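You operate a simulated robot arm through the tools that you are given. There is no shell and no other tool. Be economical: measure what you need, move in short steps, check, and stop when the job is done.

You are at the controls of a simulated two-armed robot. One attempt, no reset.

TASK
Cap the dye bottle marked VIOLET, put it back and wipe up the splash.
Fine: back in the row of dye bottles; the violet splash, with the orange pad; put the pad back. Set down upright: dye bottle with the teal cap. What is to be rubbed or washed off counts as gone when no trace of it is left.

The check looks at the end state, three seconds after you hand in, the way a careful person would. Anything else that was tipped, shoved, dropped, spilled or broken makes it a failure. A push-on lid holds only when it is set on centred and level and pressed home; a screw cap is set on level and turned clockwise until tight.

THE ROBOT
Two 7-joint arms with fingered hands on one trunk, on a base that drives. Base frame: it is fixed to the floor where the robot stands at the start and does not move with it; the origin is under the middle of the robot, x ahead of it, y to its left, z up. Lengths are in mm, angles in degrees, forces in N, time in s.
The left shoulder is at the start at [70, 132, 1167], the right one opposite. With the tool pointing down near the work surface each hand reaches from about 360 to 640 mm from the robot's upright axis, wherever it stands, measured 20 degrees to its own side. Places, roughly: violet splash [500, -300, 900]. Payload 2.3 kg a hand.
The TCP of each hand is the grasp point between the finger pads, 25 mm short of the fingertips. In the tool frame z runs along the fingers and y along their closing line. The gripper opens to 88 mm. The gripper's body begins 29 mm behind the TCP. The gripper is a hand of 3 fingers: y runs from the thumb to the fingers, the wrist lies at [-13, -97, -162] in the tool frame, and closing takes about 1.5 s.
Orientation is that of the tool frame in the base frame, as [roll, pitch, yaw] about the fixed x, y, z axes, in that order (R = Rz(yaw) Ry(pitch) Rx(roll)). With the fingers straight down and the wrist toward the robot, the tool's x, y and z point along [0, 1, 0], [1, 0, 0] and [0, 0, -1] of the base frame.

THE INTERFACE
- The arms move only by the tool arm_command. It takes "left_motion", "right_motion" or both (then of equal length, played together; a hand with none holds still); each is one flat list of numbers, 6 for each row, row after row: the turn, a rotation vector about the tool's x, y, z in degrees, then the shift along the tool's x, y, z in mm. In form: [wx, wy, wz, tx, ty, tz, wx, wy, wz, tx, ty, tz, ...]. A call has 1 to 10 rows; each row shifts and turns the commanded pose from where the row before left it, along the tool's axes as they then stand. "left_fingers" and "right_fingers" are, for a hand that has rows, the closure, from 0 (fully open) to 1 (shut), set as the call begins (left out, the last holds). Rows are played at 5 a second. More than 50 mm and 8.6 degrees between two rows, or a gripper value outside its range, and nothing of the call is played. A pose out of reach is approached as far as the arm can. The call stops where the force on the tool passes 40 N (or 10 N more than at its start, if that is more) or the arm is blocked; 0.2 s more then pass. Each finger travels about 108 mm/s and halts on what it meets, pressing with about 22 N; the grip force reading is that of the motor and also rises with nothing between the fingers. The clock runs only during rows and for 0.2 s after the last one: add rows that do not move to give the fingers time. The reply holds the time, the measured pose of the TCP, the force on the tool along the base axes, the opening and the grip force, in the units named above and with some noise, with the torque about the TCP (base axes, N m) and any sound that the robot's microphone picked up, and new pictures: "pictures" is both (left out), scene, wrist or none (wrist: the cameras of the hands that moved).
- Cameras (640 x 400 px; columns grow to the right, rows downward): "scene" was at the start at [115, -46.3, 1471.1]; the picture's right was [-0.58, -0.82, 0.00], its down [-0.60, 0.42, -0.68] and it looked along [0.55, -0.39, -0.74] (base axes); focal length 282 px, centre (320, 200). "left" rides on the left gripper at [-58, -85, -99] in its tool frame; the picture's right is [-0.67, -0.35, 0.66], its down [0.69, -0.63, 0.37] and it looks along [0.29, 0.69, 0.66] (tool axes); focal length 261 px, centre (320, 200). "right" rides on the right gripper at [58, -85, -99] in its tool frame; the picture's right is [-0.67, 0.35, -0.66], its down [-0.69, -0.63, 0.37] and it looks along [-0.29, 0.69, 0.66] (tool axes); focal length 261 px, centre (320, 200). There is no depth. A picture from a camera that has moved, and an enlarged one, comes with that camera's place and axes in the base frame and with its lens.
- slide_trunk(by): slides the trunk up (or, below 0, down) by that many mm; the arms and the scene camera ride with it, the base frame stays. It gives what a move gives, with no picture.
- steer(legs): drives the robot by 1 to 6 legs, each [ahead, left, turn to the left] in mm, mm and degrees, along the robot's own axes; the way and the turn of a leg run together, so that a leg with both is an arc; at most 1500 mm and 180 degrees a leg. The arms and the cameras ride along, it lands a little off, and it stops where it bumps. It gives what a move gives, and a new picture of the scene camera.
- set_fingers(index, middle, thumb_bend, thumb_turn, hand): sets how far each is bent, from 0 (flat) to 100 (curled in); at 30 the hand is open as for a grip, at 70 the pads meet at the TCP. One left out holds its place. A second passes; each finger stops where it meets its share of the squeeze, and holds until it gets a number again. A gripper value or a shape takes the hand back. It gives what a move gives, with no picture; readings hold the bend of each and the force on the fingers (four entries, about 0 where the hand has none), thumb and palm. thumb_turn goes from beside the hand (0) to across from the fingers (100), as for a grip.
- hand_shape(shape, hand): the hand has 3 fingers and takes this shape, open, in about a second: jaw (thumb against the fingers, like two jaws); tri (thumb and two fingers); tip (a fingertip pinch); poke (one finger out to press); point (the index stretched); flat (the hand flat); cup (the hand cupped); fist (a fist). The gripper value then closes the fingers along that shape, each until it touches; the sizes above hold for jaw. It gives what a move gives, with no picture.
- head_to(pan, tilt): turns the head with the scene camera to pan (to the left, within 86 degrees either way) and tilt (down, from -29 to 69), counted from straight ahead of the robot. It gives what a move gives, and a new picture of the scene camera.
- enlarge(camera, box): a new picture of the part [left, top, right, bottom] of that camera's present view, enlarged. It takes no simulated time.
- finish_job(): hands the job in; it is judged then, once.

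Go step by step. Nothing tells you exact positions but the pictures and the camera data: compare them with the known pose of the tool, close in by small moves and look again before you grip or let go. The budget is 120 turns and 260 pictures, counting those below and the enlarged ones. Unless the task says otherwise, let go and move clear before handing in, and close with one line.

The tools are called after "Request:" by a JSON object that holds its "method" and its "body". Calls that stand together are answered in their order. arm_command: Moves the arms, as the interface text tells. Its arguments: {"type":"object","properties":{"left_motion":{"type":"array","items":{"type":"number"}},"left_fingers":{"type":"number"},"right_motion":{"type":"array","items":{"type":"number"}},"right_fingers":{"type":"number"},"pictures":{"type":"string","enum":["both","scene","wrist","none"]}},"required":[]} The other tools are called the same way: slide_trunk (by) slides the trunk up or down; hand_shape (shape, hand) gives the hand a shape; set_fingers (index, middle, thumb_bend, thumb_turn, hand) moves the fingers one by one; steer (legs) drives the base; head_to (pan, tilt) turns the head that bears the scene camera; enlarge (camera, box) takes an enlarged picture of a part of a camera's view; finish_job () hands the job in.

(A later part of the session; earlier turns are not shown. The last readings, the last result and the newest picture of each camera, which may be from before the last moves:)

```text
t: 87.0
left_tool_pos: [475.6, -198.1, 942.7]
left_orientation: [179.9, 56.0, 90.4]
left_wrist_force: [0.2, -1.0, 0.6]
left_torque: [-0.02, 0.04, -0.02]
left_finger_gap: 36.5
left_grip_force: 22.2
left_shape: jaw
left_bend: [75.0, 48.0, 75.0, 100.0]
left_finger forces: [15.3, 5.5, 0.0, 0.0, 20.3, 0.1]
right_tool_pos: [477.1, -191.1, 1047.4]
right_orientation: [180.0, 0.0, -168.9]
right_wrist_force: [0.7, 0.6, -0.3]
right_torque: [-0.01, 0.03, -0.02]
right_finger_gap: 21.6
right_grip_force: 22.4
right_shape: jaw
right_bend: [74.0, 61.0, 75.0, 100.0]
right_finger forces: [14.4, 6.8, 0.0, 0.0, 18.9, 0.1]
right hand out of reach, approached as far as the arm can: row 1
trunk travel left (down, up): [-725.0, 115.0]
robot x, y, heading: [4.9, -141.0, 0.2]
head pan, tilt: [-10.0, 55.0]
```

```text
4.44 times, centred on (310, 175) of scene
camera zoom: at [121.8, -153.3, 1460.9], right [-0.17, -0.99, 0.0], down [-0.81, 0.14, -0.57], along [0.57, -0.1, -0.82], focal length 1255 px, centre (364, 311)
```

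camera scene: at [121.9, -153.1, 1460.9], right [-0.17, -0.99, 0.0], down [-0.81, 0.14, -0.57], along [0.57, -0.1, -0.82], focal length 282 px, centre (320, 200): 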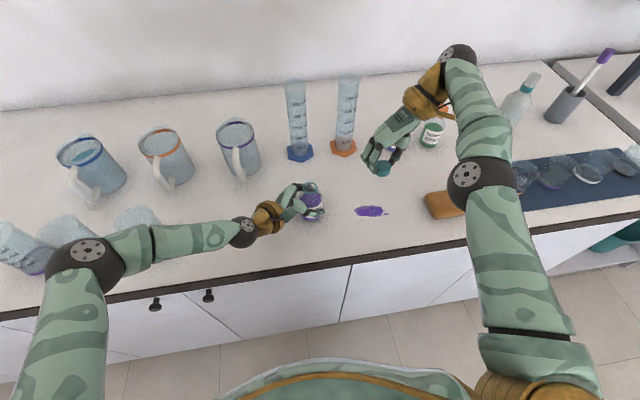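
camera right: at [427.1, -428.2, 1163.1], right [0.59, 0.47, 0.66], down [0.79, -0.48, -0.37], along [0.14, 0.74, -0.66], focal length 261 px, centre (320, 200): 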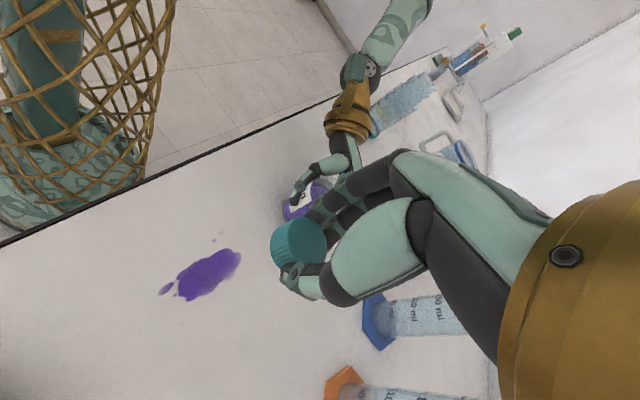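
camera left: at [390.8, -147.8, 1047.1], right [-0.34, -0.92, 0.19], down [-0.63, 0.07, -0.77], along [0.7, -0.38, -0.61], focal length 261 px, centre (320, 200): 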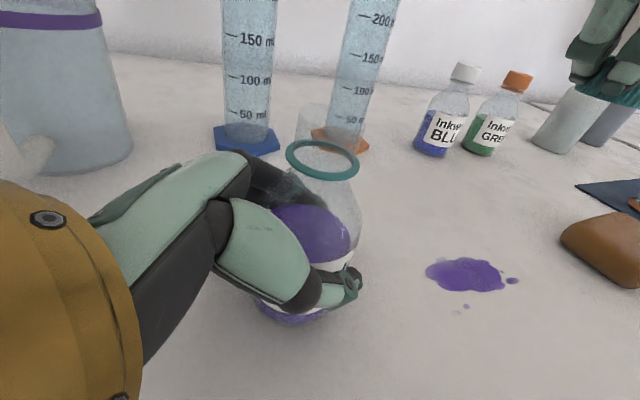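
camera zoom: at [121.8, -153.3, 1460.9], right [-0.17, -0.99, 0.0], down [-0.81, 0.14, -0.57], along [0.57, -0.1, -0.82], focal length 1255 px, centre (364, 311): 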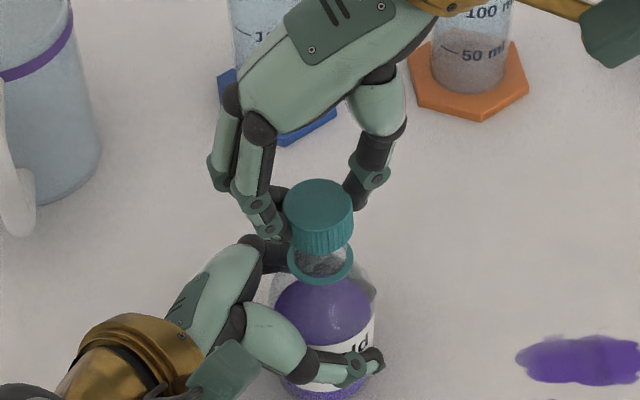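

At 191° the arm is at its limit; reduce to ~181° and apply the remaining correction.

Request:
{"method": "arm_command", "body": {"right_motion": [0, 0, 5, -0.12, -0.4, 0, 0, 0, 5, -0.12, -0.4, 0, 0, 0, 0, -2.5, 1.2, 0, 0, 0, 0, 0, 0, 0], "pictures": "none"}}

Request:
{"method": "enlarge", "body": {"camera": "left", "box": [200, 20, 440, 200]}}

Request:
{"method": "enlarge", "body": {"camera": "scene", "box": [260, 130, 360, 220]}}

```text
t: 88.0
left_tool_pos: [476.3, -197.3, 943.3]
left_orientation: [-180.0, 56.0, 90.5]
left_wrist_force: [0.2, 0.3, 1.0]
left_torque: [-0.01, 0.02, -0.03]
left_finger_gap: 36.4
left_grip_force: 22.3
left_shape: jaw
left_bend: [75.0, 48.0, 75.0, 100.0]
left_finger forces: [15.2, 5.5, 0.0, 0.0, 20.2, 0.0]
right_tool_pos: [479.5, -190.2, 1047.5]
right_orientation: [180.0, -0.1, -179.0]
right_wrist_force: [0.2, -0.1, 0.2]
right_torque: [0.01, -0.01, -0.01]
right_finger_gap: 21.4
right_grip_force: 21.6
right_shape: jaw
right_bend: [74.0, 61.0, 75.0, 100.0]
right_finger forces: [14.4, 6.9, 0.0, 0.0, 18.9, 0.0]
trunk travel left (down, up): [-725.0, 115.0]
robot x, y, heading: [5.5, -141.7, 0.3]
head pan, tilt: [-10.0, 55.0]
```

```text
2.22 times, centred on (320, 110) of left
camera zoom: at [390.6, -148.0, 1047.1], right [-0.34, -0.92, 0.19], down [-0.63, 0.08, -0.77], along [0.7, -0.38, -0.61], focal length 579 px, centre (320, 400)
```

zoom: 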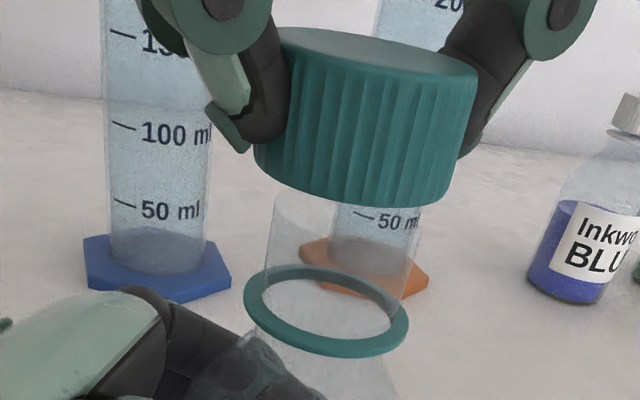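

```text
4.44 times, centred on (310, 175) of scene
camera zoom: at [121.7, -153.4, 1460.9], right [-0.17, -0.99, 0.0], down [-0.81, 0.14, -0.57], along [0.57, -0.1, -0.82], focal length 1255 px, centre (364, 311)
```

zoom: 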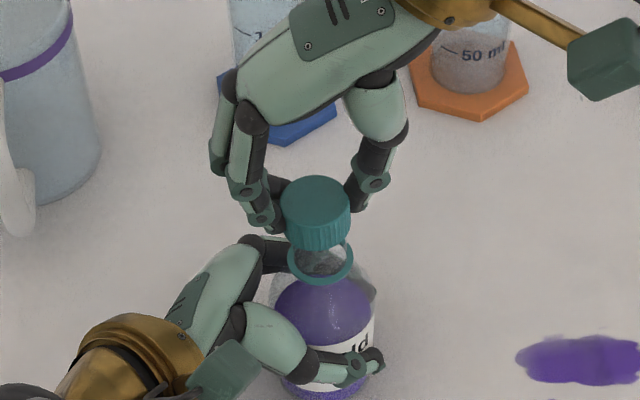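

Nearly: the cap still needs about +3 mm in x (depth, judged from relative sizes). Apply and recheck.

Request:
{"method": "arm_command", "body": {"right_motion": [0, 0, 0, -3, -1, 0, 0, 0, 0, 0, 0, 0], "pictures": "none"}}

Request:
{"method": "enlarge", "body": {"camera": "left", "box": [200, 20, 440, 200]}}

Request:
{"method": "enlarge", "body": {"camera": "right", "box": [200, 150, 400, 310]}}

```text
t: 88.6
left_tool_pos: [475.1, -196.7, 943.3]
left_orientation: [-179.9, 56.0, 90.5]
left_wrist_force: [0.4, -0.5, 0.4]
left_torque: [0.03, 0.04, -0.01]
left_finger_gap: 36.5
left_grip_force: 21.8
left_shape: jaw
left_bend: [75.0, 48.0, 75.0, 100.0]
left_finger forces: [15.4, 5.4, 0.0, 0.0, 20.3, 0.0]
right_tool_pos: [482.8, -191.9, 1048.7]
right_orientation: [-179.9, 0.0, -178.9]
right_wrist_force: [-0.4, -0.1, 0.0]
right_torque: [0.0, -0.04, 0.0]
right_finger_gap: 21.4
right_grip_force: 21.9
right_shape: jaw
right_bend: [74.0, 61.0, 75.0, 100.0]
right_finger forces: [14.4, 6.9, 0.1, 0.1, 18.9, 0.0]
trunk travel left (down, up): [-725.0, 115.0]
robot x, y, heading: [2.0, -139.0, 0.2]
head pan, tilt: [-10.0, 55.0]
```

```text
2.22 times, centred on (320, 110) of left
camera zoom: at [390.6, -147.9, 1047.1], right [-0.34, -0.92, 0.19], down [-0.63, 0.07, -0.77], along [0.7, -0.38, -0.61], focal length 579 px, centre (320, 400)
```

zoom: 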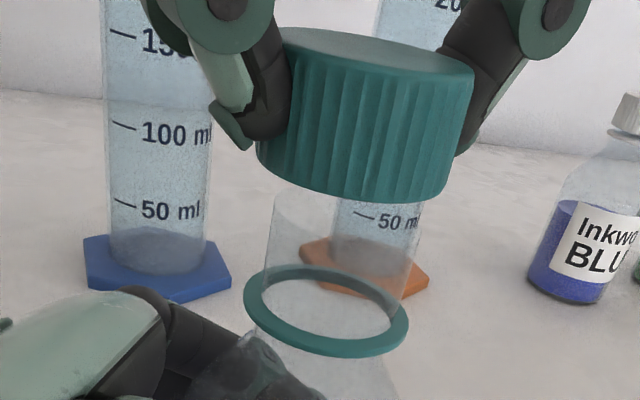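

```text
2.50 times, centred on (300, 230) of right
camera zoom: at [425.4, -276.9, 1148.8], right [0.66, 0.36, 0.65], down [0.7, -0.62, -0.37], along [0.27, 0.7, -0.66], focal length 652 px, centre (370, 125)
```

zoom: 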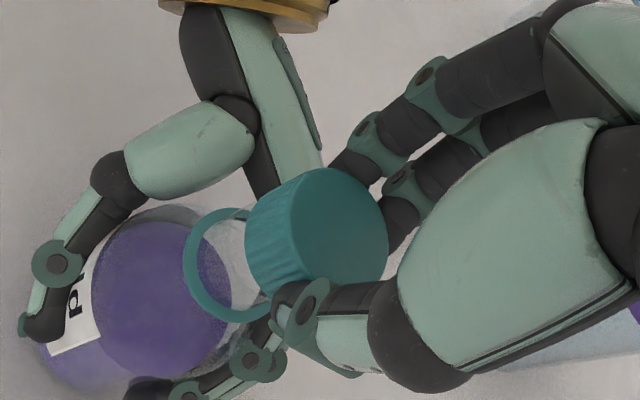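

Three views agree within ~1 mm. Lower to contact.

Request:
{"method": "arm_command", "body": {"right_motion": [0, 0, 0, 0, 0, 2.5, 0, 0, 0, 0, 0, 2.5, 0, 0, 0, 0, 0, 0], "pictures": "none"}}

Request:
{"method": "arm_command", "body": {"right_motion": [0, 0, 0, 0, 0, 1, 0, 0, 0, 0, 0, 1, 0, 0, 0, 0, 0, 0], "pictures": "none"}}

Request:
{"method": "enlarge", "body": {"camera": "left", "box": [200, 20, 440, 200]}}

```text
t: 89.4
left_tool_pos: [476.8, -197.8, 943.5]
left_orientation: [-179.9, 56.0, 90.6]
left_wrist_force: [0.2, -0.4, 0.3]
left_torque: [-0.04, 0.0, -0.01]
left_finger_gap: 36.6
left_grip_force: 22.1
left_shape: jaw
left_bend: [75.0, 48.0, 75.0, 100.0]
left_finger forces: [15.3, 5.5, 0.0, 0.0, 20.4, 0.0]
right_tool_pos: [482.1, -192.7, 1043.2]
right_orientation: [-180.0, -0.2, -179.0]
right_wrist_force: [0.9, -0.5, 0.2]
right_torque: [-0.04, 0.01, -0.03]
right_finger_gap: 21.6
right_grip_force: 21.5
right_shape: jaw
right_bend: [74.0, 61.0, 75.0, 100.0]
right_finger forces: [14.4, 6.9, 0.0, 0.0, 18.9, 0.0]
trunk travel left (down, up): [-725.0, 115.0]
robot x, y, heading: [-0.3, -141.0, 0.4]
head pan, tilt: [-10.0, 55.0]
```

```text
t: 90.2
left_tool_pos: [476.2, -198.0, 942.8]
left_orientation: [179.9, 56.1, 90.5]
left_wrist_force: [0.1, -0.4, -0.1]
left_torque: [-0.05, 0.01, -0.03]
left_finger_gap: 36.3
left_grip_force: 22.2
left_shape: jaw
left_bend: [75.0, 48.0, 75.0, 100.0]
left_finger forces: [15.6, 5.7, 0.1, 0.1, 20.3, 0.0]
right_tool_pos: [482.9, -193.2, 1041.7]
right_orientation: [-180.0, 0.0, -178.9]
right_wrist_force: [-0.2, 0.0, 1.5]
right_torque: [0.0, 0.04, 0.0]
right_finger_gap: 21.4
right_grip_force: 22.1
right_shape: jaw
right_bend: [74.0, 61.0, 75.0, 100.0]
right_finger forces: [14.7, 6.8, 0.0, 0.0, 19.1, 0.1]
trunk travel left (down, up): [-725.0, 115.0]
robot x, y, heading: [-1.6, -139.7, 0.4]
head pan, tilt: [-10.0, 55.0]
```

```text
2.22 times, centred on (320, 110) of left
camera zoom: at [390.6, -147.8, 1047.1], right [-0.34, -0.92, 0.19], down [-0.63, 0.07, -0.77], along [0.7, -0.38, -0.61], focal length 579 px, centre (320, 400)
```

zoom: 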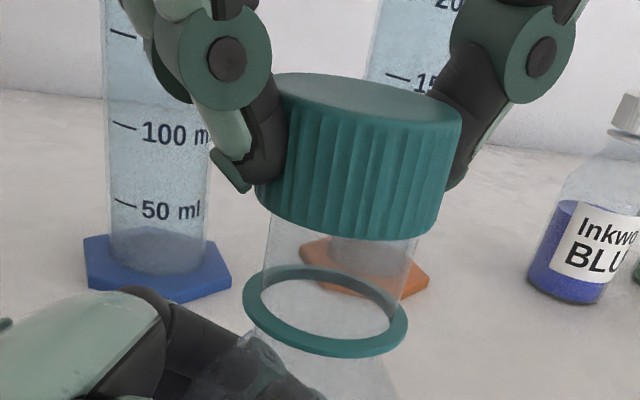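

Request:
{"method": "arm_command", "body": {"right_motion": [0, 0, 0, 0, 0, 0.8, 0, 0, 8, -0.18, -0.64, 0.1, 0, 0, 8, -0.18, -0.64, 0.1, 0, 0, 0, 0, 0, 0], "pictures": "none"}}

Request:
{"method": "enlarge", "body": {"camera": "left", "box": [200, 20, 440, 200]}}

```text
t: 91.2
left_tool_pos: [476.0, -196.3, 942.7]
left_orientation: [-179.9, 56.0, 90.6]
left_wrist_force: [0.0, -0.4, 0.4]
left_torque: [0.02, 0.02, -0.05]
left_finger_gap: 36.2
left_grip_force: 22.4
left_shape: jaw
left_bend: [75.0, 48.0, 75.0, 100.0]
left_finger forces: [15.6, 5.3, 0.0, 0.0, 20.3, 0.0]
right_tool_pos: [483.8, -194.1, 1041.8]
right_orientation: [180.0, -0.1, 165.0]
right_wrist_force: [-0.3, -0.7, 1.5]
right_torque: [-0.02, 0.01, -0.02]
right_finger_gap: 21.7
right_grip_force: 22.4
right_shape: jaw
right_bend: [74.0, 61.0, 75.0, 100.0]
right_finger forces: [14.6, 7.0, 0.0, 0.1, 19.0, 0.1]
trunk travel left (down, up): [-725.0, 115.0]
robot x, y, heading: [1.2, -142.1, 0.4]
head pan, tilt: [-10.0, 55.0]
```

```text
2.22 times, centred on (320, 110) of left
camera zoom: at [390.7, -147.8, 1047.1], right [-0.34, -0.92, 0.19], down [-0.63, 0.07, -0.77], along [0.7, -0.38, -0.61], focal length 579 px, centre (320, 400)
```

zoom: 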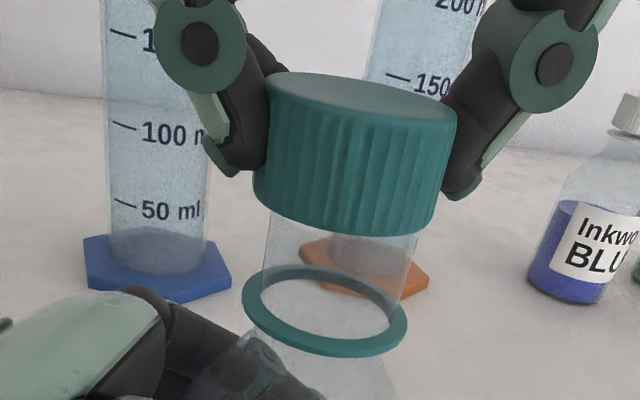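

Level and centred with low force. Continue turning with a bit more downward feed.

Request:
{"method": "arm_command", "body": {"right_motion": [0, 0, 8, -0.18, -0.64, 0.5, 0, 0, 8, -0.18, -0.64, 0.4, 0, 0, 0, 0, 0, 0], "pictures": "none"}}

Request:
{"method": "enlarge", "body": {"camera": "left", "box": [200, 20, 440, 200]}}

```text
t: 92.0
left_tool_pos: [474.8, -198.0, 943.1]
left_orientation: [-179.9, 55.9, 90.5]
left_wrist_force: [1.5, 0.4, -1.1]
left_torque: [-0.07, 0.07, -0.03]
left_finger_gap: 36.5
left_grip_force: 21.9
left_shape: jaw
left_bend: [75.0, 48.0, 75.0, 100.0]
left_finger forces: [16.3, 5.5, 0.2, 0.0, 20.0, 0.0]
right_tool_pos: [483.9, -196.7, 1040.5]
right_orientation: [-180.0, -0.1, 149.0]
right_wrist_force: [-1.2, -0.3, 2.5]
right_torque: [0.05, 0.07, 0.04]
right_finger_gap: 21.5
right_grip_force: 22.1
right_shape: jaw
right_bend: [74.0, 61.0, 75.0, 100.0]
right_finger forces: [14.6, 6.9, 0.0, 0.0, 19.7, 0.1]
trunk travel left (down, up): [-725.0, 115.0]
robot x, y, heading: [3.4, -141.4, 0.5]
head pan, tilt: [-10.0, 55.0]
```

```text
2.22 times, centred on (320, 110) of left
camera zoom: at [390.6, -147.9, 1047.1], right [-0.34, -0.92, 0.19], down [-0.63, 0.07, -0.77], along [0.7, -0.38, -0.61], focal length 579 px, centre (320, 400)
```

zoom: 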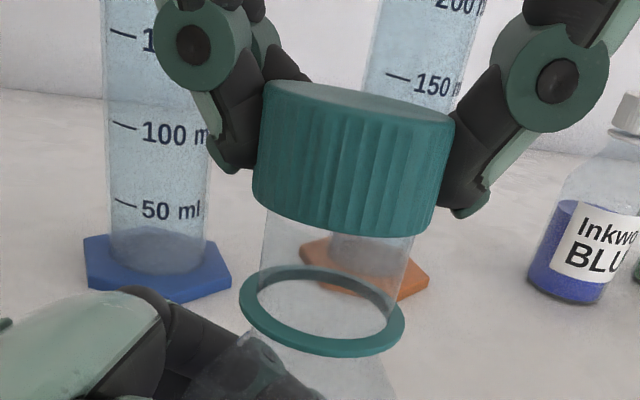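

Request:
{"method": "arm_command", "body": {"right_motion": [0, 0, 8, -0.18, -0.64, 0.5, 0, 0, 0, 0, 0, 0], "pictures": "none"}}

Request:
{"method": "set_fingers", "body": {"hand": "right", "index": 62, "middle": 48, "thumb_bend": 63}}

Request:
{"method": "enlarge", "body": {"camera": "left", "box": [200, 20, 440, 200]}}

```text
t: 92.6
left_tool_pos: [475.5, -197.8, 942.7]
left_orientation: [-180.0, 56.0, 90.5]
left_wrist_force: [0.4, 0.1, -2.3]
left_torque: [0.0, 0.07, -0.04]
left_finger_gap: 36.2
left_grip_force: 21.7
left_shape: jaw
left_bend: [75.0, 48.0, 75.0, 100.0]
left_finger forces: [16.6, 5.4, 0.0, 0.1, 20.1, 0.0]
right_tool_pos: [484.8, -196.3, 1041.1]
right_orientation: [-180.0, -0.1, 140.9]
right_wrist_force: [-1.0, 0.4, 2.8]
right_torque: [0.07, 0.02, 0.01]
right_finger_gap: 21.6
right_grip_force: 21.9
right_shape: jaw
right_bend: [74.0, 61.0, 75.0, 100.0]
right_finger forces: [15.0, 6.8, 0.0, 0.0, 19.3, 0.1]
trunk travel left (down, up): [-725.0, 115.0]
robot x, y, heading: [3.9, -140.4, 0.4]
head pan, tilt: [-10.0, 55.0]
```

```text
t: 93.6
left_tool_pos: [475.4, -196.0, 942.8]
left_orientation: [180.0, 55.9, 90.4]
left_wrist_force: [0.4, -0.5, -0.5]
left_torque: [-0.01, 0.04, 0.02]
left_finger_gap: 36.2
left_grip_force: 21.7
left_shape: jaw
left_bend: [75.0, 48.0, 75.0, 100.0]
left_finger forces: [15.5, 5.5, 0.0, 0.1, 20.8, 0.0]
right_tool_pos: [482.9, -196.4, 1040.4]
right_orientation: [180.0, -0.2, 141.1]
right_wrist_force: [-0.4, 0.0, 1.0]
right_torque: [0.03, 0.0, 0.03]
right_finger_gap: 22.7
right_grip_force: 2.8
right_shape: fingers
right_bend: [58.0, 48.0, 60.0, 100.0]
right_finger forces: [2.8, 0.0, 0.0, 0.0, 2.4, 0.1]
trunk travel left (down, up): [-725.0, 115.0]
robot x, y, heading: [-0.3, -136.1, 0.5]
head pan, tilt: [-10.0, 55.0]
```

```text
2.22 times, centred on (320, 110) of left
camera zoom: at [390.5, -147.9, 1047.2], right [-0.34, -0.92, 0.19], down [-0.63, 0.07, -0.77], along [0.7, -0.38, -0.61], focal length 579 px, centre (320, 400)
```

zoom: 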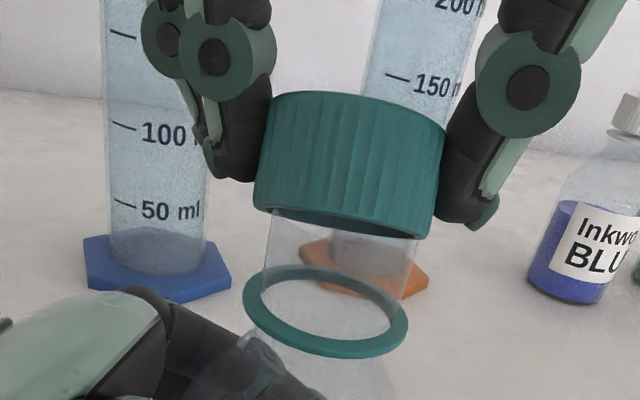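

Under a light grip the cap tipped away: its near edge is still on the rim, so it sits ~1.5–2 mm too far. While the grip is compliant, nudge it back toward the near side.

Request:
{"method": "arm_command", "body": {"right_motion": [0, 0, 0, 1.7, -0.3, 0, 0, 0, 0, 0, 0, 0], "pictures": "none"}}

Request:
{"method": "enlarge", "body": {"camera": "left", "box": [200, 20, 440, 200]}}

Request:
{"method": "enlarge", "body": {"camera": "right", "box": [200, 150, 400, 310]}}

```text
t: 94.2
left_tool_pos: [475.2, -197.4, 942.8]
left_orientation: [-180.0, 55.9, 90.5]
left_wrist_force: [-0.6, -1.0, -0.4]
left_torque: [-0.03, 0.02, 0.0]
left_finger_gap: 36.4
left_grip_force: 22.1
left_shape: jaw
left_bend: [75.0, 48.0, 75.0, 100.0]
left_finger forces: [15.5, 5.5, 0.1, 0.0, 20.9, 0.1]
right_tool_pos: [482.6, -194.9, 1039.9]
right_orientation: [180.0, -0.2, 141.0]
right_wrist_force: [0.4, 0.2, -0.1]
right_torque: [-0.02, 0.02, -0.01]
right_finger_gap: 22.5
right_grip_force: 2.8
right_shape: fingers
right_bend: [58.0, 48.0, 60.0, 100.0]
right_finger forces: [2.7, 0.0, 0.1, 0.0, 2.6, 0.1]
trunk travel left (down, up): [-725.0, 115.0]
robot x, y, heading: [0.6, -142.4, 0.3]
head pan, tilt: [-10.0, 55.0]
```

```text
2.22 times, centred on (320, 110) of left
camera zoom: at [390.6, -147.8, 1047.2], right [-0.34, -0.92, 0.19], down [-0.63, 0.07, -0.77], along [0.7, -0.38, -0.61], focal length 579 px, centre (320, 400)
```

zoom: 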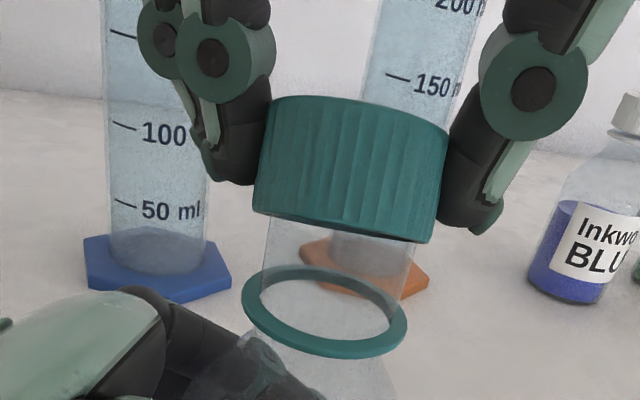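

```text
2.50 times, centred on (300, 230) of right
camera zoom: at [383.1, -223.5, 1140.7], right [0.74, -0.15, 0.65], down [0.14, -0.92, -0.37], along [0.66, 0.36, -0.66], focal length 652 px, centre (370, 125)
```

zoom: 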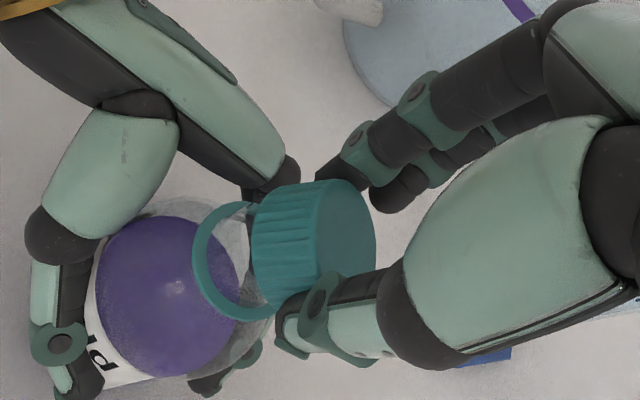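

The tilt is reducing. Nudge again.

Request:
{"method": "arm_command", "body": {"right_motion": [0, 0, 0, 1.7, -0.3, 0, 0, 0, 0, 0, 0, 0], "pictures": "none"}}

Request:
{"method": "enlarge", "body": {"camera": "left", "box": [200, 20, 440, 200]}}

```text
t: 94.8
left_tool_pos: [475.5, -197.9, 943.5]
left_orientation: [-179.9, 56.0, 90.6]
left_wrist_force: [0.3, 0.0, -0.2]
left_torque: [0.0, 0.04, 0.03]
left_finger_gap: 36.3
left_grip_force: 21.7
left_shape: jaw
left_bend: [75.0, 48.0, 75.0, 100.0]
left_finger forces: [15.7, 5.4, 0.0, 0.0, 20.7, 0.1]
right_tool_pos: [480.3, -195.6, 1040.0]
right_orientation: [180.0, -0.1, 141.0]
right_wrist_force: [-0.5, 0.4, 1.4]
right_torque: [0.02, -0.01, 0.01]
right_finger_gap: 22.4
right_grip_force: 2.6
right_shape: fingers
right_bend: [58.0, 48.0, 60.0, 100.0]
right_finger forces: [2.7, 0.1, 0.1, 0.0, 2.7, 0.0]
trunk travel left (down, up): [-725.0, 115.0]
robot x, y, heading: [0.6, -139.5, 0.4]
head pan, tilt: [-10.0, 55.0]
```

```text
2.22 times, centred on (320, 110) of left
camera zoom: at [390.6, -147.8, 1047.2], right [-0.34, -0.92, 0.19], down [-0.63, 0.07, -0.77], along [0.7, -0.38, -0.61], focal length 579 px, centre (320, 400)
```

zoom: 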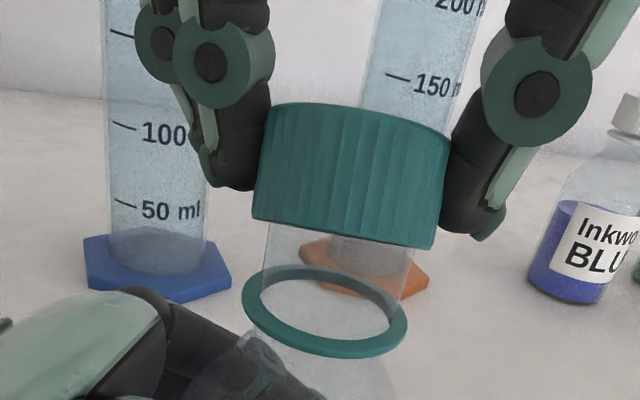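

Request:
{"method": "arm_command", "body": {"right_motion": [0, 0, 0, 1.7, -0.5, 0, 0, 0, 0, 0, 0, 0], "pictures": "none"}}

Request:
{"method": "enlarge", "body": {"camera": "left", "box": [200, 20, 440, 200]}}

Request:
{"method": "enlarge", "body": {"camera": "scene", "box": [270, 140, 350, 210]}}

```text
t: 95.4
left_tool_pos: [475.7, -197.5, 943.2]
left_orientation: [-180.0, 56.1, 90.6]
left_wrist_force: [-0.3, 0.2, 0.0]
left_torque: [-0.01, 0.01, -0.01]
left_finger_gap: 35.9
left_grip_force: 22.0
left_shape: jaw
left_bend: [75.0, 48.0, 75.0, 100.0]
left_finger forces: [15.6, 5.5, 0.0, 0.0, 20.6, 0.0]
right_tool_pos: [478.3, -193.5, 1041.0]
right_orientation: [179.9, -0.1, 141.1]
right_wrist_force: [-0.1, -0.6, 0.1]
right_torque: [-0.01, 0.02, -0.03]
right_finger_gap: 22.8
right_grip_force: 2.8
right_shape: fingers
right_bend: [58.0, 48.0, 60.0, 100.0]
right_finger forces: [2.8, 0.0, 0.1, 0.0, 2.7, 0.0]
trunk travel left (down, up): [-725.0, 115.0]
robot x, y, heading: [2.0, -144.6, 0.4]
head pan, tilt: [-10.0, 55.0]
```

```text
2.22 times, centred on (320, 110) of left
camera zoom: at [390.6, -147.8, 1047.2], right [-0.34, -0.92, 0.19], down [-0.63, 0.07, -0.77], along [0.7, -0.38, -0.61], focal length 579 px, centre (320, 400)
```

zoom: 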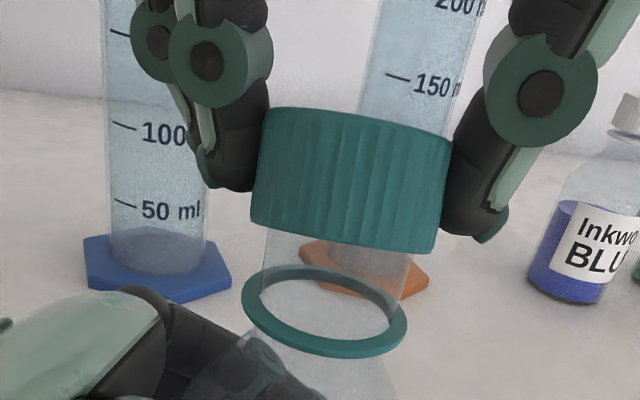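

```text
5.71 times, centred on (310, 175) of scene
camera zoom: at [121.7, -153.2, 1460.9], right [-0.17, -0.99, 0.0], down [-0.81, 0.14, -0.57], along [0.57, -0.1, -0.82], focal length 1614 px, centre (377, 343)
```

zoom: 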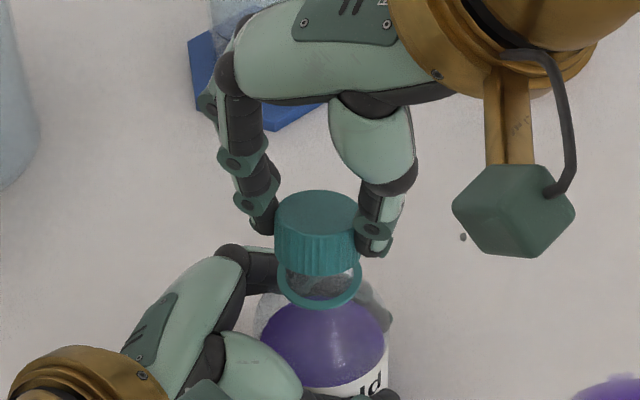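

The cap has pivoted ~18° about the grip line (far side low). I'll firm up the grip, lift a little, and tilt the hand to level the cap again.

Request:
{"method": "arm_command", "body": {"right_motion": [0, 0, 0, 0, 0, 0, 0, 0, 0, 0, 0, 0, 0, 0, 0, 0, 0, 0, 0, 0, 0, 0, 0, -8, 0, 0, 0, 0, 0, -6, 0, -6, 0, 2.1, 0, 0.4, 0, -6, 0, 2.1, 0, 0.4, 0, -6, 0, 2.1, 0, 0.4, 0, 0, 0, 0, 0, 0], "right_fingers": 0.9, "pictures": "none"}}

Request:
{"method": "enlarge", "body": {"camera": "left", "box": [200, 20, 440, 200]}}

Request:
{"method": "enlarge", "body": {"camera": "scene", "box": [270, 140, 350, 210]}}

```text
t: 97.4
left_tool_pos: [475.7, -197.4, 943.3]
left_orientation: [-180.0, 56.0, 90.5]
left_wrist_force: [-0.2, 0.6, 0.4]
left_torque: [-0.04, 0.04, -0.01]
left_finger_gap: 35.8
left_grip_force: 22.1
left_shape: jaw
left_bend: [75.0, 48.0, 75.0, 100.0]
left_finger forces: [15.9, 5.3, 0.1, 0.0, 20.9, 0.0]
right_tool_pos: [473.6, -189.0, 1052.0]
right_orientation: [180.0, 17.9, 141.1]
right_wrist_force: [0.9, 0.3, 0.4]
right_torque: [0.0, -0.02, -0.02]
right_finger_gap: 9.9
right_grip_force: 0.2
right_shape: jaw
right_bend: [71.0, 61.0, 67.0, 100.0]
right_finger forces: [3.9, 2.3, 0.1, 0.0, 5.9, 0.0]
trunk travel left (down, up): [-725.0, 115.0]
robot x, y, heading: [1.3, -141.9, 0.5]
head pan, tilt: [-10.0, 55.0]
```

```text
2.22 times, centred on (320, 110) of left
camera zoom: at [390.7, -147.9, 1047.2], right [-0.34, -0.92, 0.19], down [-0.63, 0.07, -0.77], along [0.7, -0.38, -0.61], focal length 579 px, centre (320, 400)
```

zoom: 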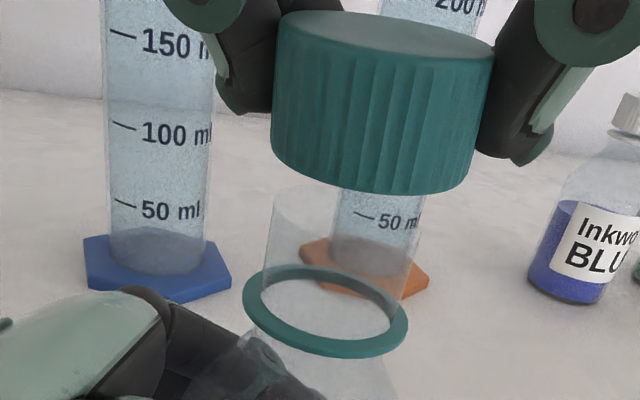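

```text
5.71 times, centred on (310, 175) of scene
camera zoom: at [121.8, -153.4, 1460.9], right [-0.17, -0.99, 0.0], down [-0.81, 0.14, -0.57], along [0.57, -0.1, -0.82], focal length 1614 px, centre (377, 343)
```

zoom: 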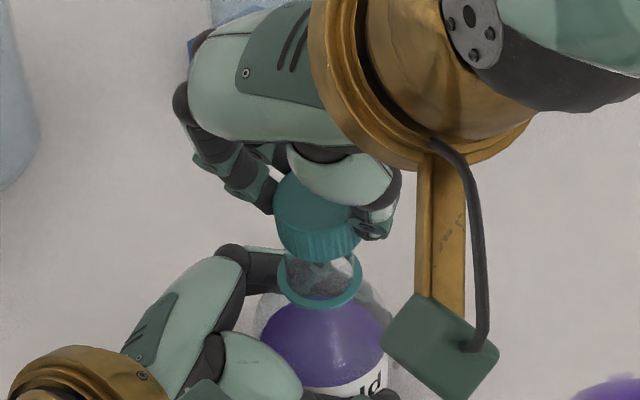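

The cap is level again in the left view, but the grip reads weak. Firm it up first and check.

Request:
{"method": "arm_command", "body": {"right_motion": [0, 0, 0, 0, 0, 0, 0, 0, 0, 0, 0, 0, 0, 0, 0, 0, 0, 0, 0, 0, 0, 0, 0, 0], "right_fingers": 1, "pictures": "none"}}

Request:
{"method": "enlarge", "body": {"camera": "left", "box": [200, 20, 440, 200]}}

Request:
{"method": "enlarge", "body": {"camera": "right", "box": [200, 150, 400, 310]}}

```text
t: 98.4
left_tool_pos: [476.6, -197.3, 942.1]
left_orientation: [-179.8, 56.0, 90.7]
left_wrist_force: [-0.2, 0.1, 0.4]
left_torque: [0.0, -0.01, 0.0]
left_finger_gap: 36.3
left_grip_force: 21.8
left_shape: jaw
left_bend: [75.0, 48.0, 75.0, 100.0]
left_finger forces: [15.8, 5.5, 0.1, 0.0, 20.9, 0.0]
right_tool_pos: [472.3, -187.9, 1051.4]
right_orientation: [180.0, 17.9, 141.2]
right_wrist_force: [0.5, -0.2, -0.1]
right_torque: [-0.04, 0.03, -0.02]
right_finger_gap: 11.3
right_grip_force: 22.5
right_shape: jaw
right_bend: [72.0, 61.0, 70.0, 100.0]
right_finger forces: [17.1, 7.5, 0.1, 0.0, 24.2, 0.1]
trunk travel left (down, up): [-725.0, 115.0]
robot x, y, heading: [-4.8, -141.0, 0.4]
head pan, tilt: [-10.0, 55.0]
```

```text
2.22 times, centred on (320, 110) of left
camera zoom: at [390.6, -147.8, 1047.2], right [-0.34, -0.92, 0.19], down [-0.63, 0.07, -0.77], along [0.7, -0.38, -0.61], focal length 579 px, centre (320, 400)
```

zoom: 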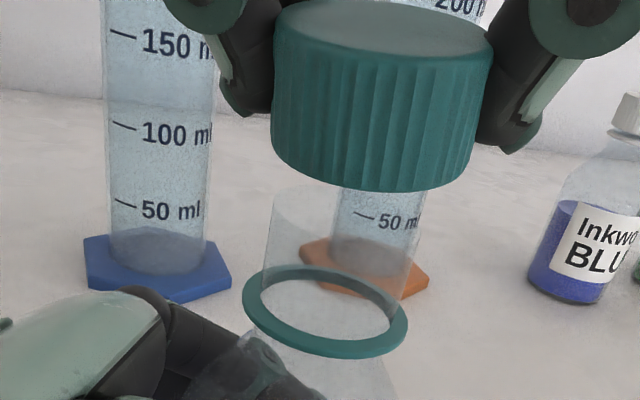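

```text
2.50 times, centred on (300, 230) of right
camera zoom: at [352.7, -199.9, 1130.1], right [0.56, 0.0, 0.83], down [0.2, -0.97, -0.14], along [0.81, 0.24, -0.54], focal length 652 px, centre (370, 125)
```

zoom: 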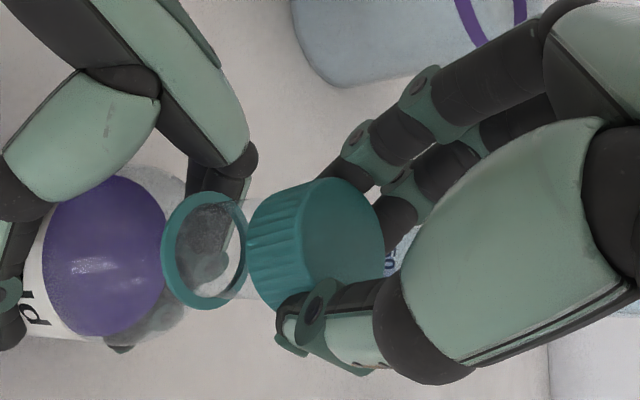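

Re-closing realigned the cap with the hand. Rotate the hand upright again and back to yaw ~181 for another, better-centred attempt.

Request:
{"method": "arm_command", "body": {"right_motion": [0, 6, 0, -2.1, 0, -0.4, 0, 6, 0, -2.1, 0, -0.4, 0, 6, 0, -2.1, 0, -0.4, 0, 0, -8, 0.27, 0.61, 0, 0, 0, -8, 0.27, 0.61, 0, 0, 0, -8, 0.27, 0.61, 0, 0, 0, -8, 0.27, 0.61, 0, 0, 0, -8, 0.27, 0.61, 0, 0, 0, 0, 0, 0, 0], "pictures": "none"}}

Request:
{"method": "enlarge", "body": {"camera": "left", "box": [200, 0, 440, 200]}}

Request:
{"method": "enlarge", "body": {"camera": "scene", "box": [270, 140, 350, 210]}}

Request:
{"method": "enlarge", "body": {"camera": "right", "box": [200, 150, 400, 310]}}

```text
t: 100.4
left_tool_pos: [475.5, -197.1, 941.9]
left_orientation: [179.9, 56.0, 90.4]
left_wrist_force: [1.1, -0.4, -0.1]
left_torque: [-0.02, 0.02, 0.02]
left_finger_gap: 36.3
left_grip_force: 21.7
left_shape: jaw
left_bend: [75.0, 48.0, 75.0, 100.0]
left_finger forces: [15.7, 5.6, 0.1, 0.0, 20.7, 0.0]
right_tool_pos: [476.5, -190.6, 1054.5]
right_orientation: [179.9, -0.1, -178.9]
right_wrist_force: [-0.1, -0.1, -1.0]
right_torque: [0.02, 0.0, -0.02]
right_finger_gap: 11.1
right_grip_force: 21.6
right_shape: jaw
right_bend: [72.0, 62.0, 70.0, 100.0]
right_finger forces: [17.8, 7.9, 0.0, 0.0, 23.8, 0.0]
trunk travel left (down, up): [-725.0, 115.0]
robot x, y, heading: [1.6, -143.3, 0.4]
head pan, tilt: [-10.0, 55.0]
```

```text
2.00 times, centred on (320, 100) of left
camera zoom: at [390.5, -148.0, 1047.2], right [-0.34, -0.92, 0.19], down [-0.63, 0.08, -0.77], along [0.7, -0.38, -0.61], focal length 521 px, centre (320, 400)
```

zoom: 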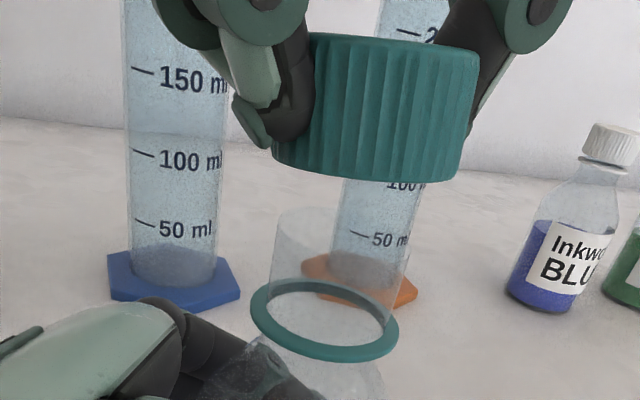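

```text
5.71 times, centred on (310, 175) of scene
camera zoom: at [121.5, -153.5, 1460.9], right [-0.17, -0.99, 0.0], down [-0.81, 0.14, -0.57], along [0.57, -0.1, -0.82], focal length 1614 px, centre (377, 343)
```

zoom: 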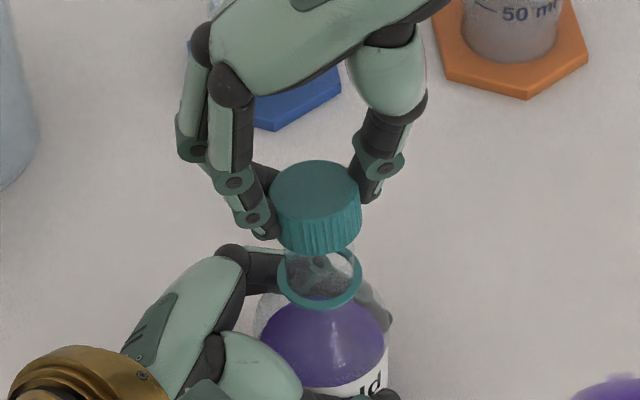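

```text
2.50 times, centred on (300, 230) of right
camera zoom: at [420.9, -275.6, 1155.0], right [0.66, 0.36, 0.65], down [0.7, -0.61, -0.37], along [0.27, 0.7, -0.66], focal length 652 px, centre (370, 125)
```

zoom: 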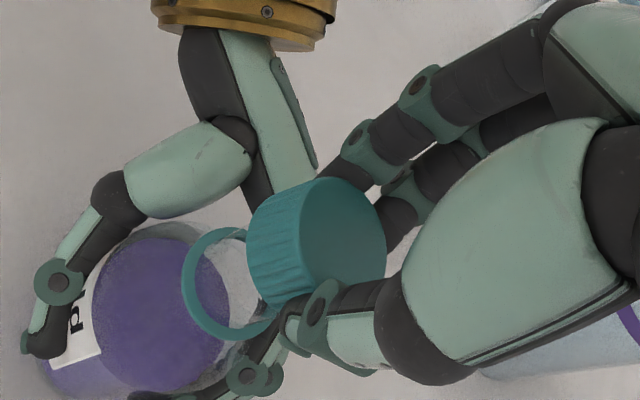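

Level again. Apply a +1.6/+0.4 mm correction, lower to just above the rim, and take close-ups from both wrist cameras (they look nearly perpendicular to each other).

Request:
{"method": "arm_command", "body": {"right_motion": [0, 0, 0, -1.6, 0.4, 5, 0, 0, 0, 0, 0, 5.5, 0, 0, 0, 0, 0, 0], "pictures": "none"}}

Request:
{"method": "enlarge", "body": {"camera": "left", "box": [270, 60, 400, 180]}}

Request:
{"method": "enlarge", "body": {"camera": "right", "box": [230, 200, 350, 300]}}

```text
t: 101.2
left_tool_pos: [475.0, -197.5, 943.6]
left_orientation: [179.9, 56.0, 90.4]
left_wrist_force: [-0.5, 0.0, -0.1]
left_torque: [-0.03, 0.0, -0.02]
left_finger_gap: 36.1
left_grip_force: 22.1
left_shape: jaw
left_bend: [75.0, 48.0, 75.0, 100.0]
left_finger forces: [15.8, 5.5, 0.0, 0.0, 20.9, 0.0]
right_tool_pos: [480.0, -190.5, 1044.9]
right_orientation: [180.0, -0.1, -178.9]
right_wrist_force: [0.1, 0.3, -0.2]
right_torque: [0.03, 0.0, -0.02]
right_finger_gap: 10.9
right_grip_force: 22.3
right_shape: jaw
right_bend: [72.0, 62.0, 70.0, 100.0]
right_finger forces: [17.7, 8.2, 0.0, 0.1, 23.8, 0.0]
trunk travel left (down, up): [-725.0, 115.0]
robot x, y, heading: [-3.1, -140.2, 0.5]
head pan, tilt: [-10.0, 55.0]
```

```text
3.33 times, centred on (335, 120) of left
camera zoom: at [390.6, -147.8, 1047.1], right [-0.34, -0.92, 0.19], down [-0.63, 0.07, -0.77], along [0.7, -0.38, -0.61], focal length 869 px, centre (270, 467)
```

zoom: 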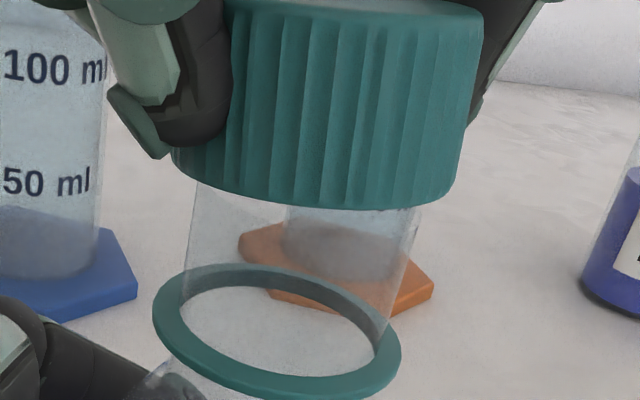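

```text
4.00 times, centred on (290, 250) of right
camera zoom: at [422.9, -275.1, 1144.6], right [0.66, 0.36, 0.65], down [0.7, -0.62, -0.37], along [0.27, 0.7, -0.66], focal length 1043 px, centre (440, 0)
```

zoom: 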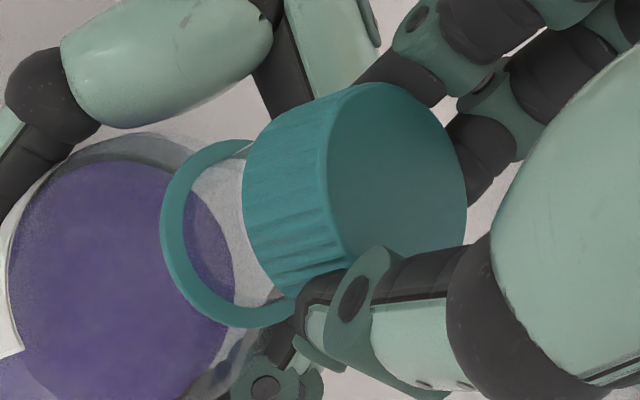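

Views agree to within about 1 mm (cap wants ≈ +0.8 x). Touch down lightly and make a small search motion with force feedback.

Request:
{"method": "arm_command", "body": {"right_motion": [0, 0, 0, -0.8, 0.3, 1.5, 0, 0, 0, 0, 0, 1.5, 0, 0, 0, 0, 0, 0], "pictures": "none"}}

Request:
{"method": "arm_command", "body": {"right_motion": [0, 0, 0, 0, 0, 1, 0, 0, 0, 0, 0, 0], "pictures": "none"}}

Request:
{"method": "arm_command", "body": {"right_motion": [0, 0, 0, 0, 0, 1, 0, 0, 0, 0, 0, 0], "pictures": "none"}}

Request:
{"method": "enlarge", "body": {"camera": "left", "box": [270, 60, 400, 180]}}

```text
t: 102.0
left_tool_pos: [475.9, -197.7, 942.0]
left_orientation: [179.9, 56.0, 90.4]
left_wrist_force: [0.7, -0.6, -0.4]
left_torque: [-0.04, 0.01, 0.0]
left_finger_gap: 36.1
left_grip_force: 22.2
left_shape: jaw
left_bend: [75.0, 48.0, 75.0, 100.0]
left_finger forces: [15.7, 5.4, 0.1, 0.0, 20.9, 0.1]
right_tool_pos: [479.5, -189.9, 1041.6]
right_orientation: [-180.0, -0.1, -178.9]
right_wrist_force: [0.3, 0.1, -0.1]
right_torque: [-0.01, 0.02, -0.02]
right_finger_gap: 11.2
right_grip_force: 21.5
right_shape: jaw
right_bend: [72.0, 62.0, 70.0, 100.0]
right_finger forces: [17.7, 8.1, 0.0, 0.1, 23.8, 0.0]
trunk travel left (down, up): [-725.0, 115.0]
robot x, y, heading: [-0.1, -141.8, 0.4]
head pan, tilt: [-10.0, 55.0]
```

```text
t: 102.6
left_tool_pos: [476.8, -197.6, 942.5]
left_orientation: [-179.9, 56.0, 90.6]
left_wrist_force: [0.6, 0.9, -0.4]
left_torque: [0.02, 0.0, 0.02]
left_finger_gap: 36.1
left_grip_force: 21.8
left_shape: jaw
left_bend: [76.0, 48.0, 75.0, 100.0]
left_finger forces: [15.9, 5.5, 0.1, 0.0, 20.7, 0.0]
right_tool_pos: [479.6, -189.0, 1040.8]
right_orientation: [-180.0, 0.0, -179.0]
right_wrist_force: [0.7, 0.3, 0.5]
right_torque: [0.0, 0.04, 0.05]
right_finger_gap: 11.2
right_grip_force: 22.4
right_shape: jaw
right_bend: [72.0, 62.0, 70.0, 100.0]
right_finger forces: [17.7, 8.2, 0.0, 0.0, 24.0, 0.0]
trunk travel left (down, up): [-725.0, 115.0]
robot x, y, heading: [0.4, -142.1, 0.4]
head pan, tilt: [-10.0, 55.0]
```

```text
t: 103.2
left_tool_pos: [476.3, -197.7, 943.2]
left_orientation: [179.9, 56.1, 90.5]
left_wrist_force: [0.6, -0.3, 0.4]
left_torque: [-0.05, -0.04, 0.02]
left_finger_gap: 36.2
left_grip_force: 22.1
left_shape: jaw
left_bend: [76.0, 48.0, 75.0, 100.0]
left_finger forces: [15.8, 5.5, 0.0, 0.0, 20.7, 0.0]
right_tool_pos: [479.4, -189.3, 1039.8]
right_orientation: [-179.9, 0.0, -178.9]
right_wrist_force: [0.7, 0.2, 2.6]
right_torque: [-0.03, 0.04, 0.0]
right_finger_gap: 11.2
right_grip_force: 22.1
right_shape: jaw
right_bend: [72.0, 61.0, 70.0, 100.0]
right_finger forces: [18.2, 8.6, 0.1, 0.0, 24.2, 0.0]
trunk travel left (down, up): [-725.0, 115.0]
robot x, y, heading: [-2.1, -143.6, 0.5]
head pan, tilt: [-10.0, 55.0]
```

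```text
3.33 times, centred on (335, 120) of left
camera zoom: at [390.4, -147.9, 1047.2], right [-0.34, -0.92, 0.19], down [-0.63, 0.07, -0.77], along [0.7, -0.38, -0.61], focal length 869 px, centre (270, 467)
```

zoom: 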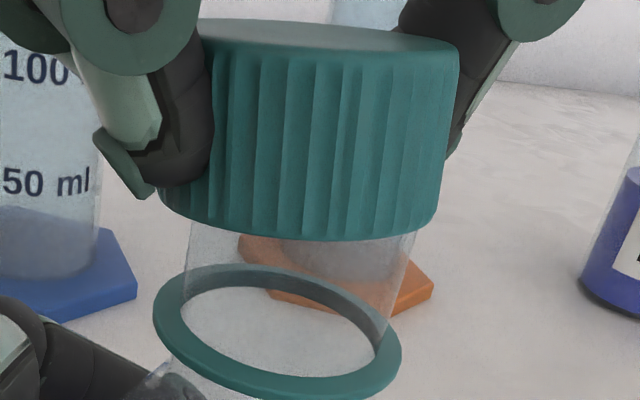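

Contact is ~1.5 mm lower than before, which suggests the cap is over the rim now. Turn clockwise with light press.

Request:
{"method": "arm_command", "body": {"right_motion": [0, 0, 0, 0, -0.4, 0.5, 0, 0, 8, -0.18, -0.64, 0.15, 0, 0, 8, -0.18, -0.64, 0.15, 0, 0, 0, 0, 0, 0], "pictures": "none"}}

Request:
{"method": "arm_command", "body": {"right_motion": [0, 0, 8, -0.18, -0.64, 0.2, 0, 0, 8, -0.18, -0.64, 0.2, 0, 0, 0, 0, 0, 0], "pictures": "none"}}

Request:
{"method": "enlarge", "body": {"camera": "left", "box": [270, 60, 400, 180]}}

```text
t: 104.2
left_tool_pos: [475.9, -197.7, 943.6]
left_orientation: [-179.9, 56.0, 90.6]
left_wrist_force: [1.3, 0.5, 0.3]
left_torque: [-0.05, 0.17, -0.04]
left_finger_gap: 36.0
left_grip_force: 22.1
left_shape: jaw
left_bend: [76.0, 48.0, 75.0, 100.0]
left_finger forces: [17.5, 5.2, 0.0, 0.1, 20.4, 0.1]
right_tool_pos: [481.4, -191.4, 1037.9]
right_orientation: [180.0, -0.1, 165.1]
right_wrist_force: [-1.3, -0.4, -0.5]
right_torque: [-0.01, 0.06, 0.01]
right_finger_gap: 10.9
right_grip_force: 22.0
right_shape: jaw
right_bend: [72.0, 62.0, 70.0, 100.0]
right_finger forces: [18.3, 7.8, 0.1, 0.1, 24.8, 0.0]
trunk travel left (down, up): [-725.0, 115.0]
robot x, y, heading: [1.1, -140.2, 0.4]
head pan, tilt: [-10.0, 55.0]
```

```text
t: 105.0
left_tool_pos: [476.4, -197.5, 943.7]
left_orientation: [-180.0, 56.1, 90.6]
left_wrist_force: [1.7, -0.5, -0.7]
left_torque: [-0.02, 0.12, -0.04]
left_finger_gap: 36.0
left_grip_force: 21.7
left_shape: jaw
left_bend: [76.0, 48.0, 75.0, 100.0]
left_finger forces: [17.9, 5.2, 0.0, 0.0, 20.4, 0.0]
right_tool_pos: [479.4, -192.3, 1038.5]
right_orientation: [180.0, -0.1, 149.0]
right_wrist_force: [-2.8, -0.1, 1.4]
right_torque: [0.01, 0.05, 0.01]
right_finger_gap: 11.3
right_grip_force: 21.6
right_shape: jaw
right_bend: [72.0, 62.0, 70.0, 100.0]
right_finger forces: [18.3, 7.9, 0.0, 0.0, 24.7, 0.1]
trunk travel left (down, up): [-725.0, 115.0]
robot x, y, heading: [0.8, -140.7, 0.3]
head pan, tilt: [-10.0, 55.0]
```

```text
3.33 times, centred on (335, 120) of left
camera zoom: at [390.8, -147.9, 1047.1], right [-0.34, -0.92, 0.19], down [-0.63, 0.07, -0.77], along [0.7, -0.38, -0.61], focal length 869 px, centre (270, 467)
```

zoom: 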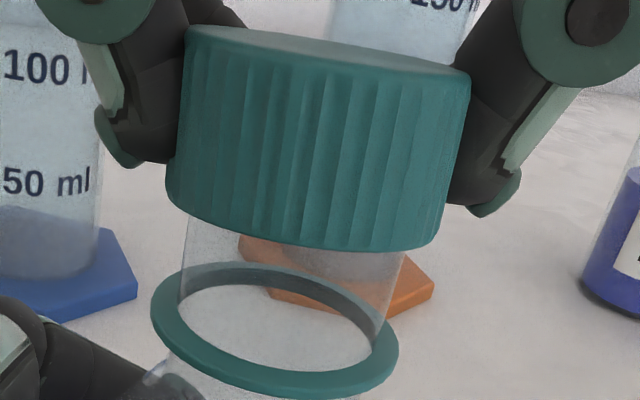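

The neck now constrains the cap laterally and it sits lower — it's on. Push down a little to see whether it stops on the thread.

Request:
{"method": "arm_command", "body": {"right_motion": [0, 0, 0, 0.5, 0, 1, 0, 0, 0, 0, 0, 1, 0, 0, 0, 0, 0, 0], "pictures": "none"}}

Request:
{"method": "enlarge", "body": {"camera": "left", "box": [270, 60, 400, 180]}}

```text
t: 105.8
left_tool_pos: [476.3, -197.7, 942.4]
left_orientation: [-179.9, 56.1, 90.6]
left_wrist_force: [0.6, -0.3, -1.4]
left_torque: [-0.06, 0.06, -0.02]
left_finger_gap: 36.0
left_grip_force: 22.3
left_shape: jaw
left_bend: [76.0, 48.0, 75.0, 100.0]
left_finger forces: [16.7, 5.6, 0.0, 0.0, 20.9, 0.0]
right_tool_pos: [478.7, -191.2, 1036.1]
right_orientation: [-180.0, -0.1, 149.1]
right_wrist_force: [-0.9, -1.1, 1.9]
right_torque: [0.0, 0.06, 0.04]
right_finger_gap: 11.0
right_grip_force: 22.1
right_shape: jaw
right_bend: [72.0, 62.0, 70.0, 100.0]
right_finger forces: [18.3, 8.3, 0.0, 0.0, 24.6, 0.0]
trunk travel left (down, up): [-725.0, 115.0]
robot x, y, heading: [5.2, -139.0, 0.3]
head pan, tilt: [-10.0, 55.0]
```

```text
3.33 times, centred on (335, 120) of left
camera zoom: at [390.6, -147.9, 1047.1], right [-0.34, -0.92, 0.19], down [-0.63, 0.08, -0.77], along [0.7, -0.38, -0.61], focal length 869 px, centre (270, 467)
```

zoom: 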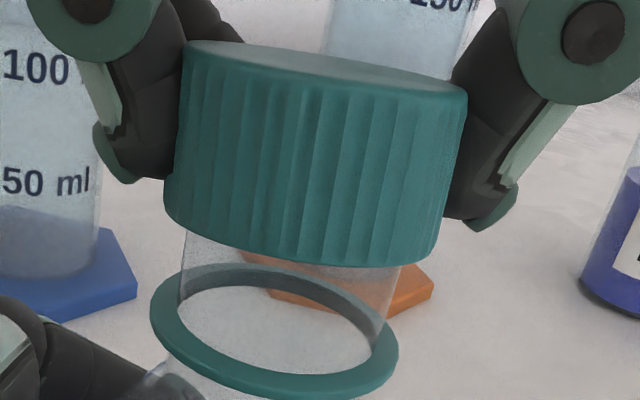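

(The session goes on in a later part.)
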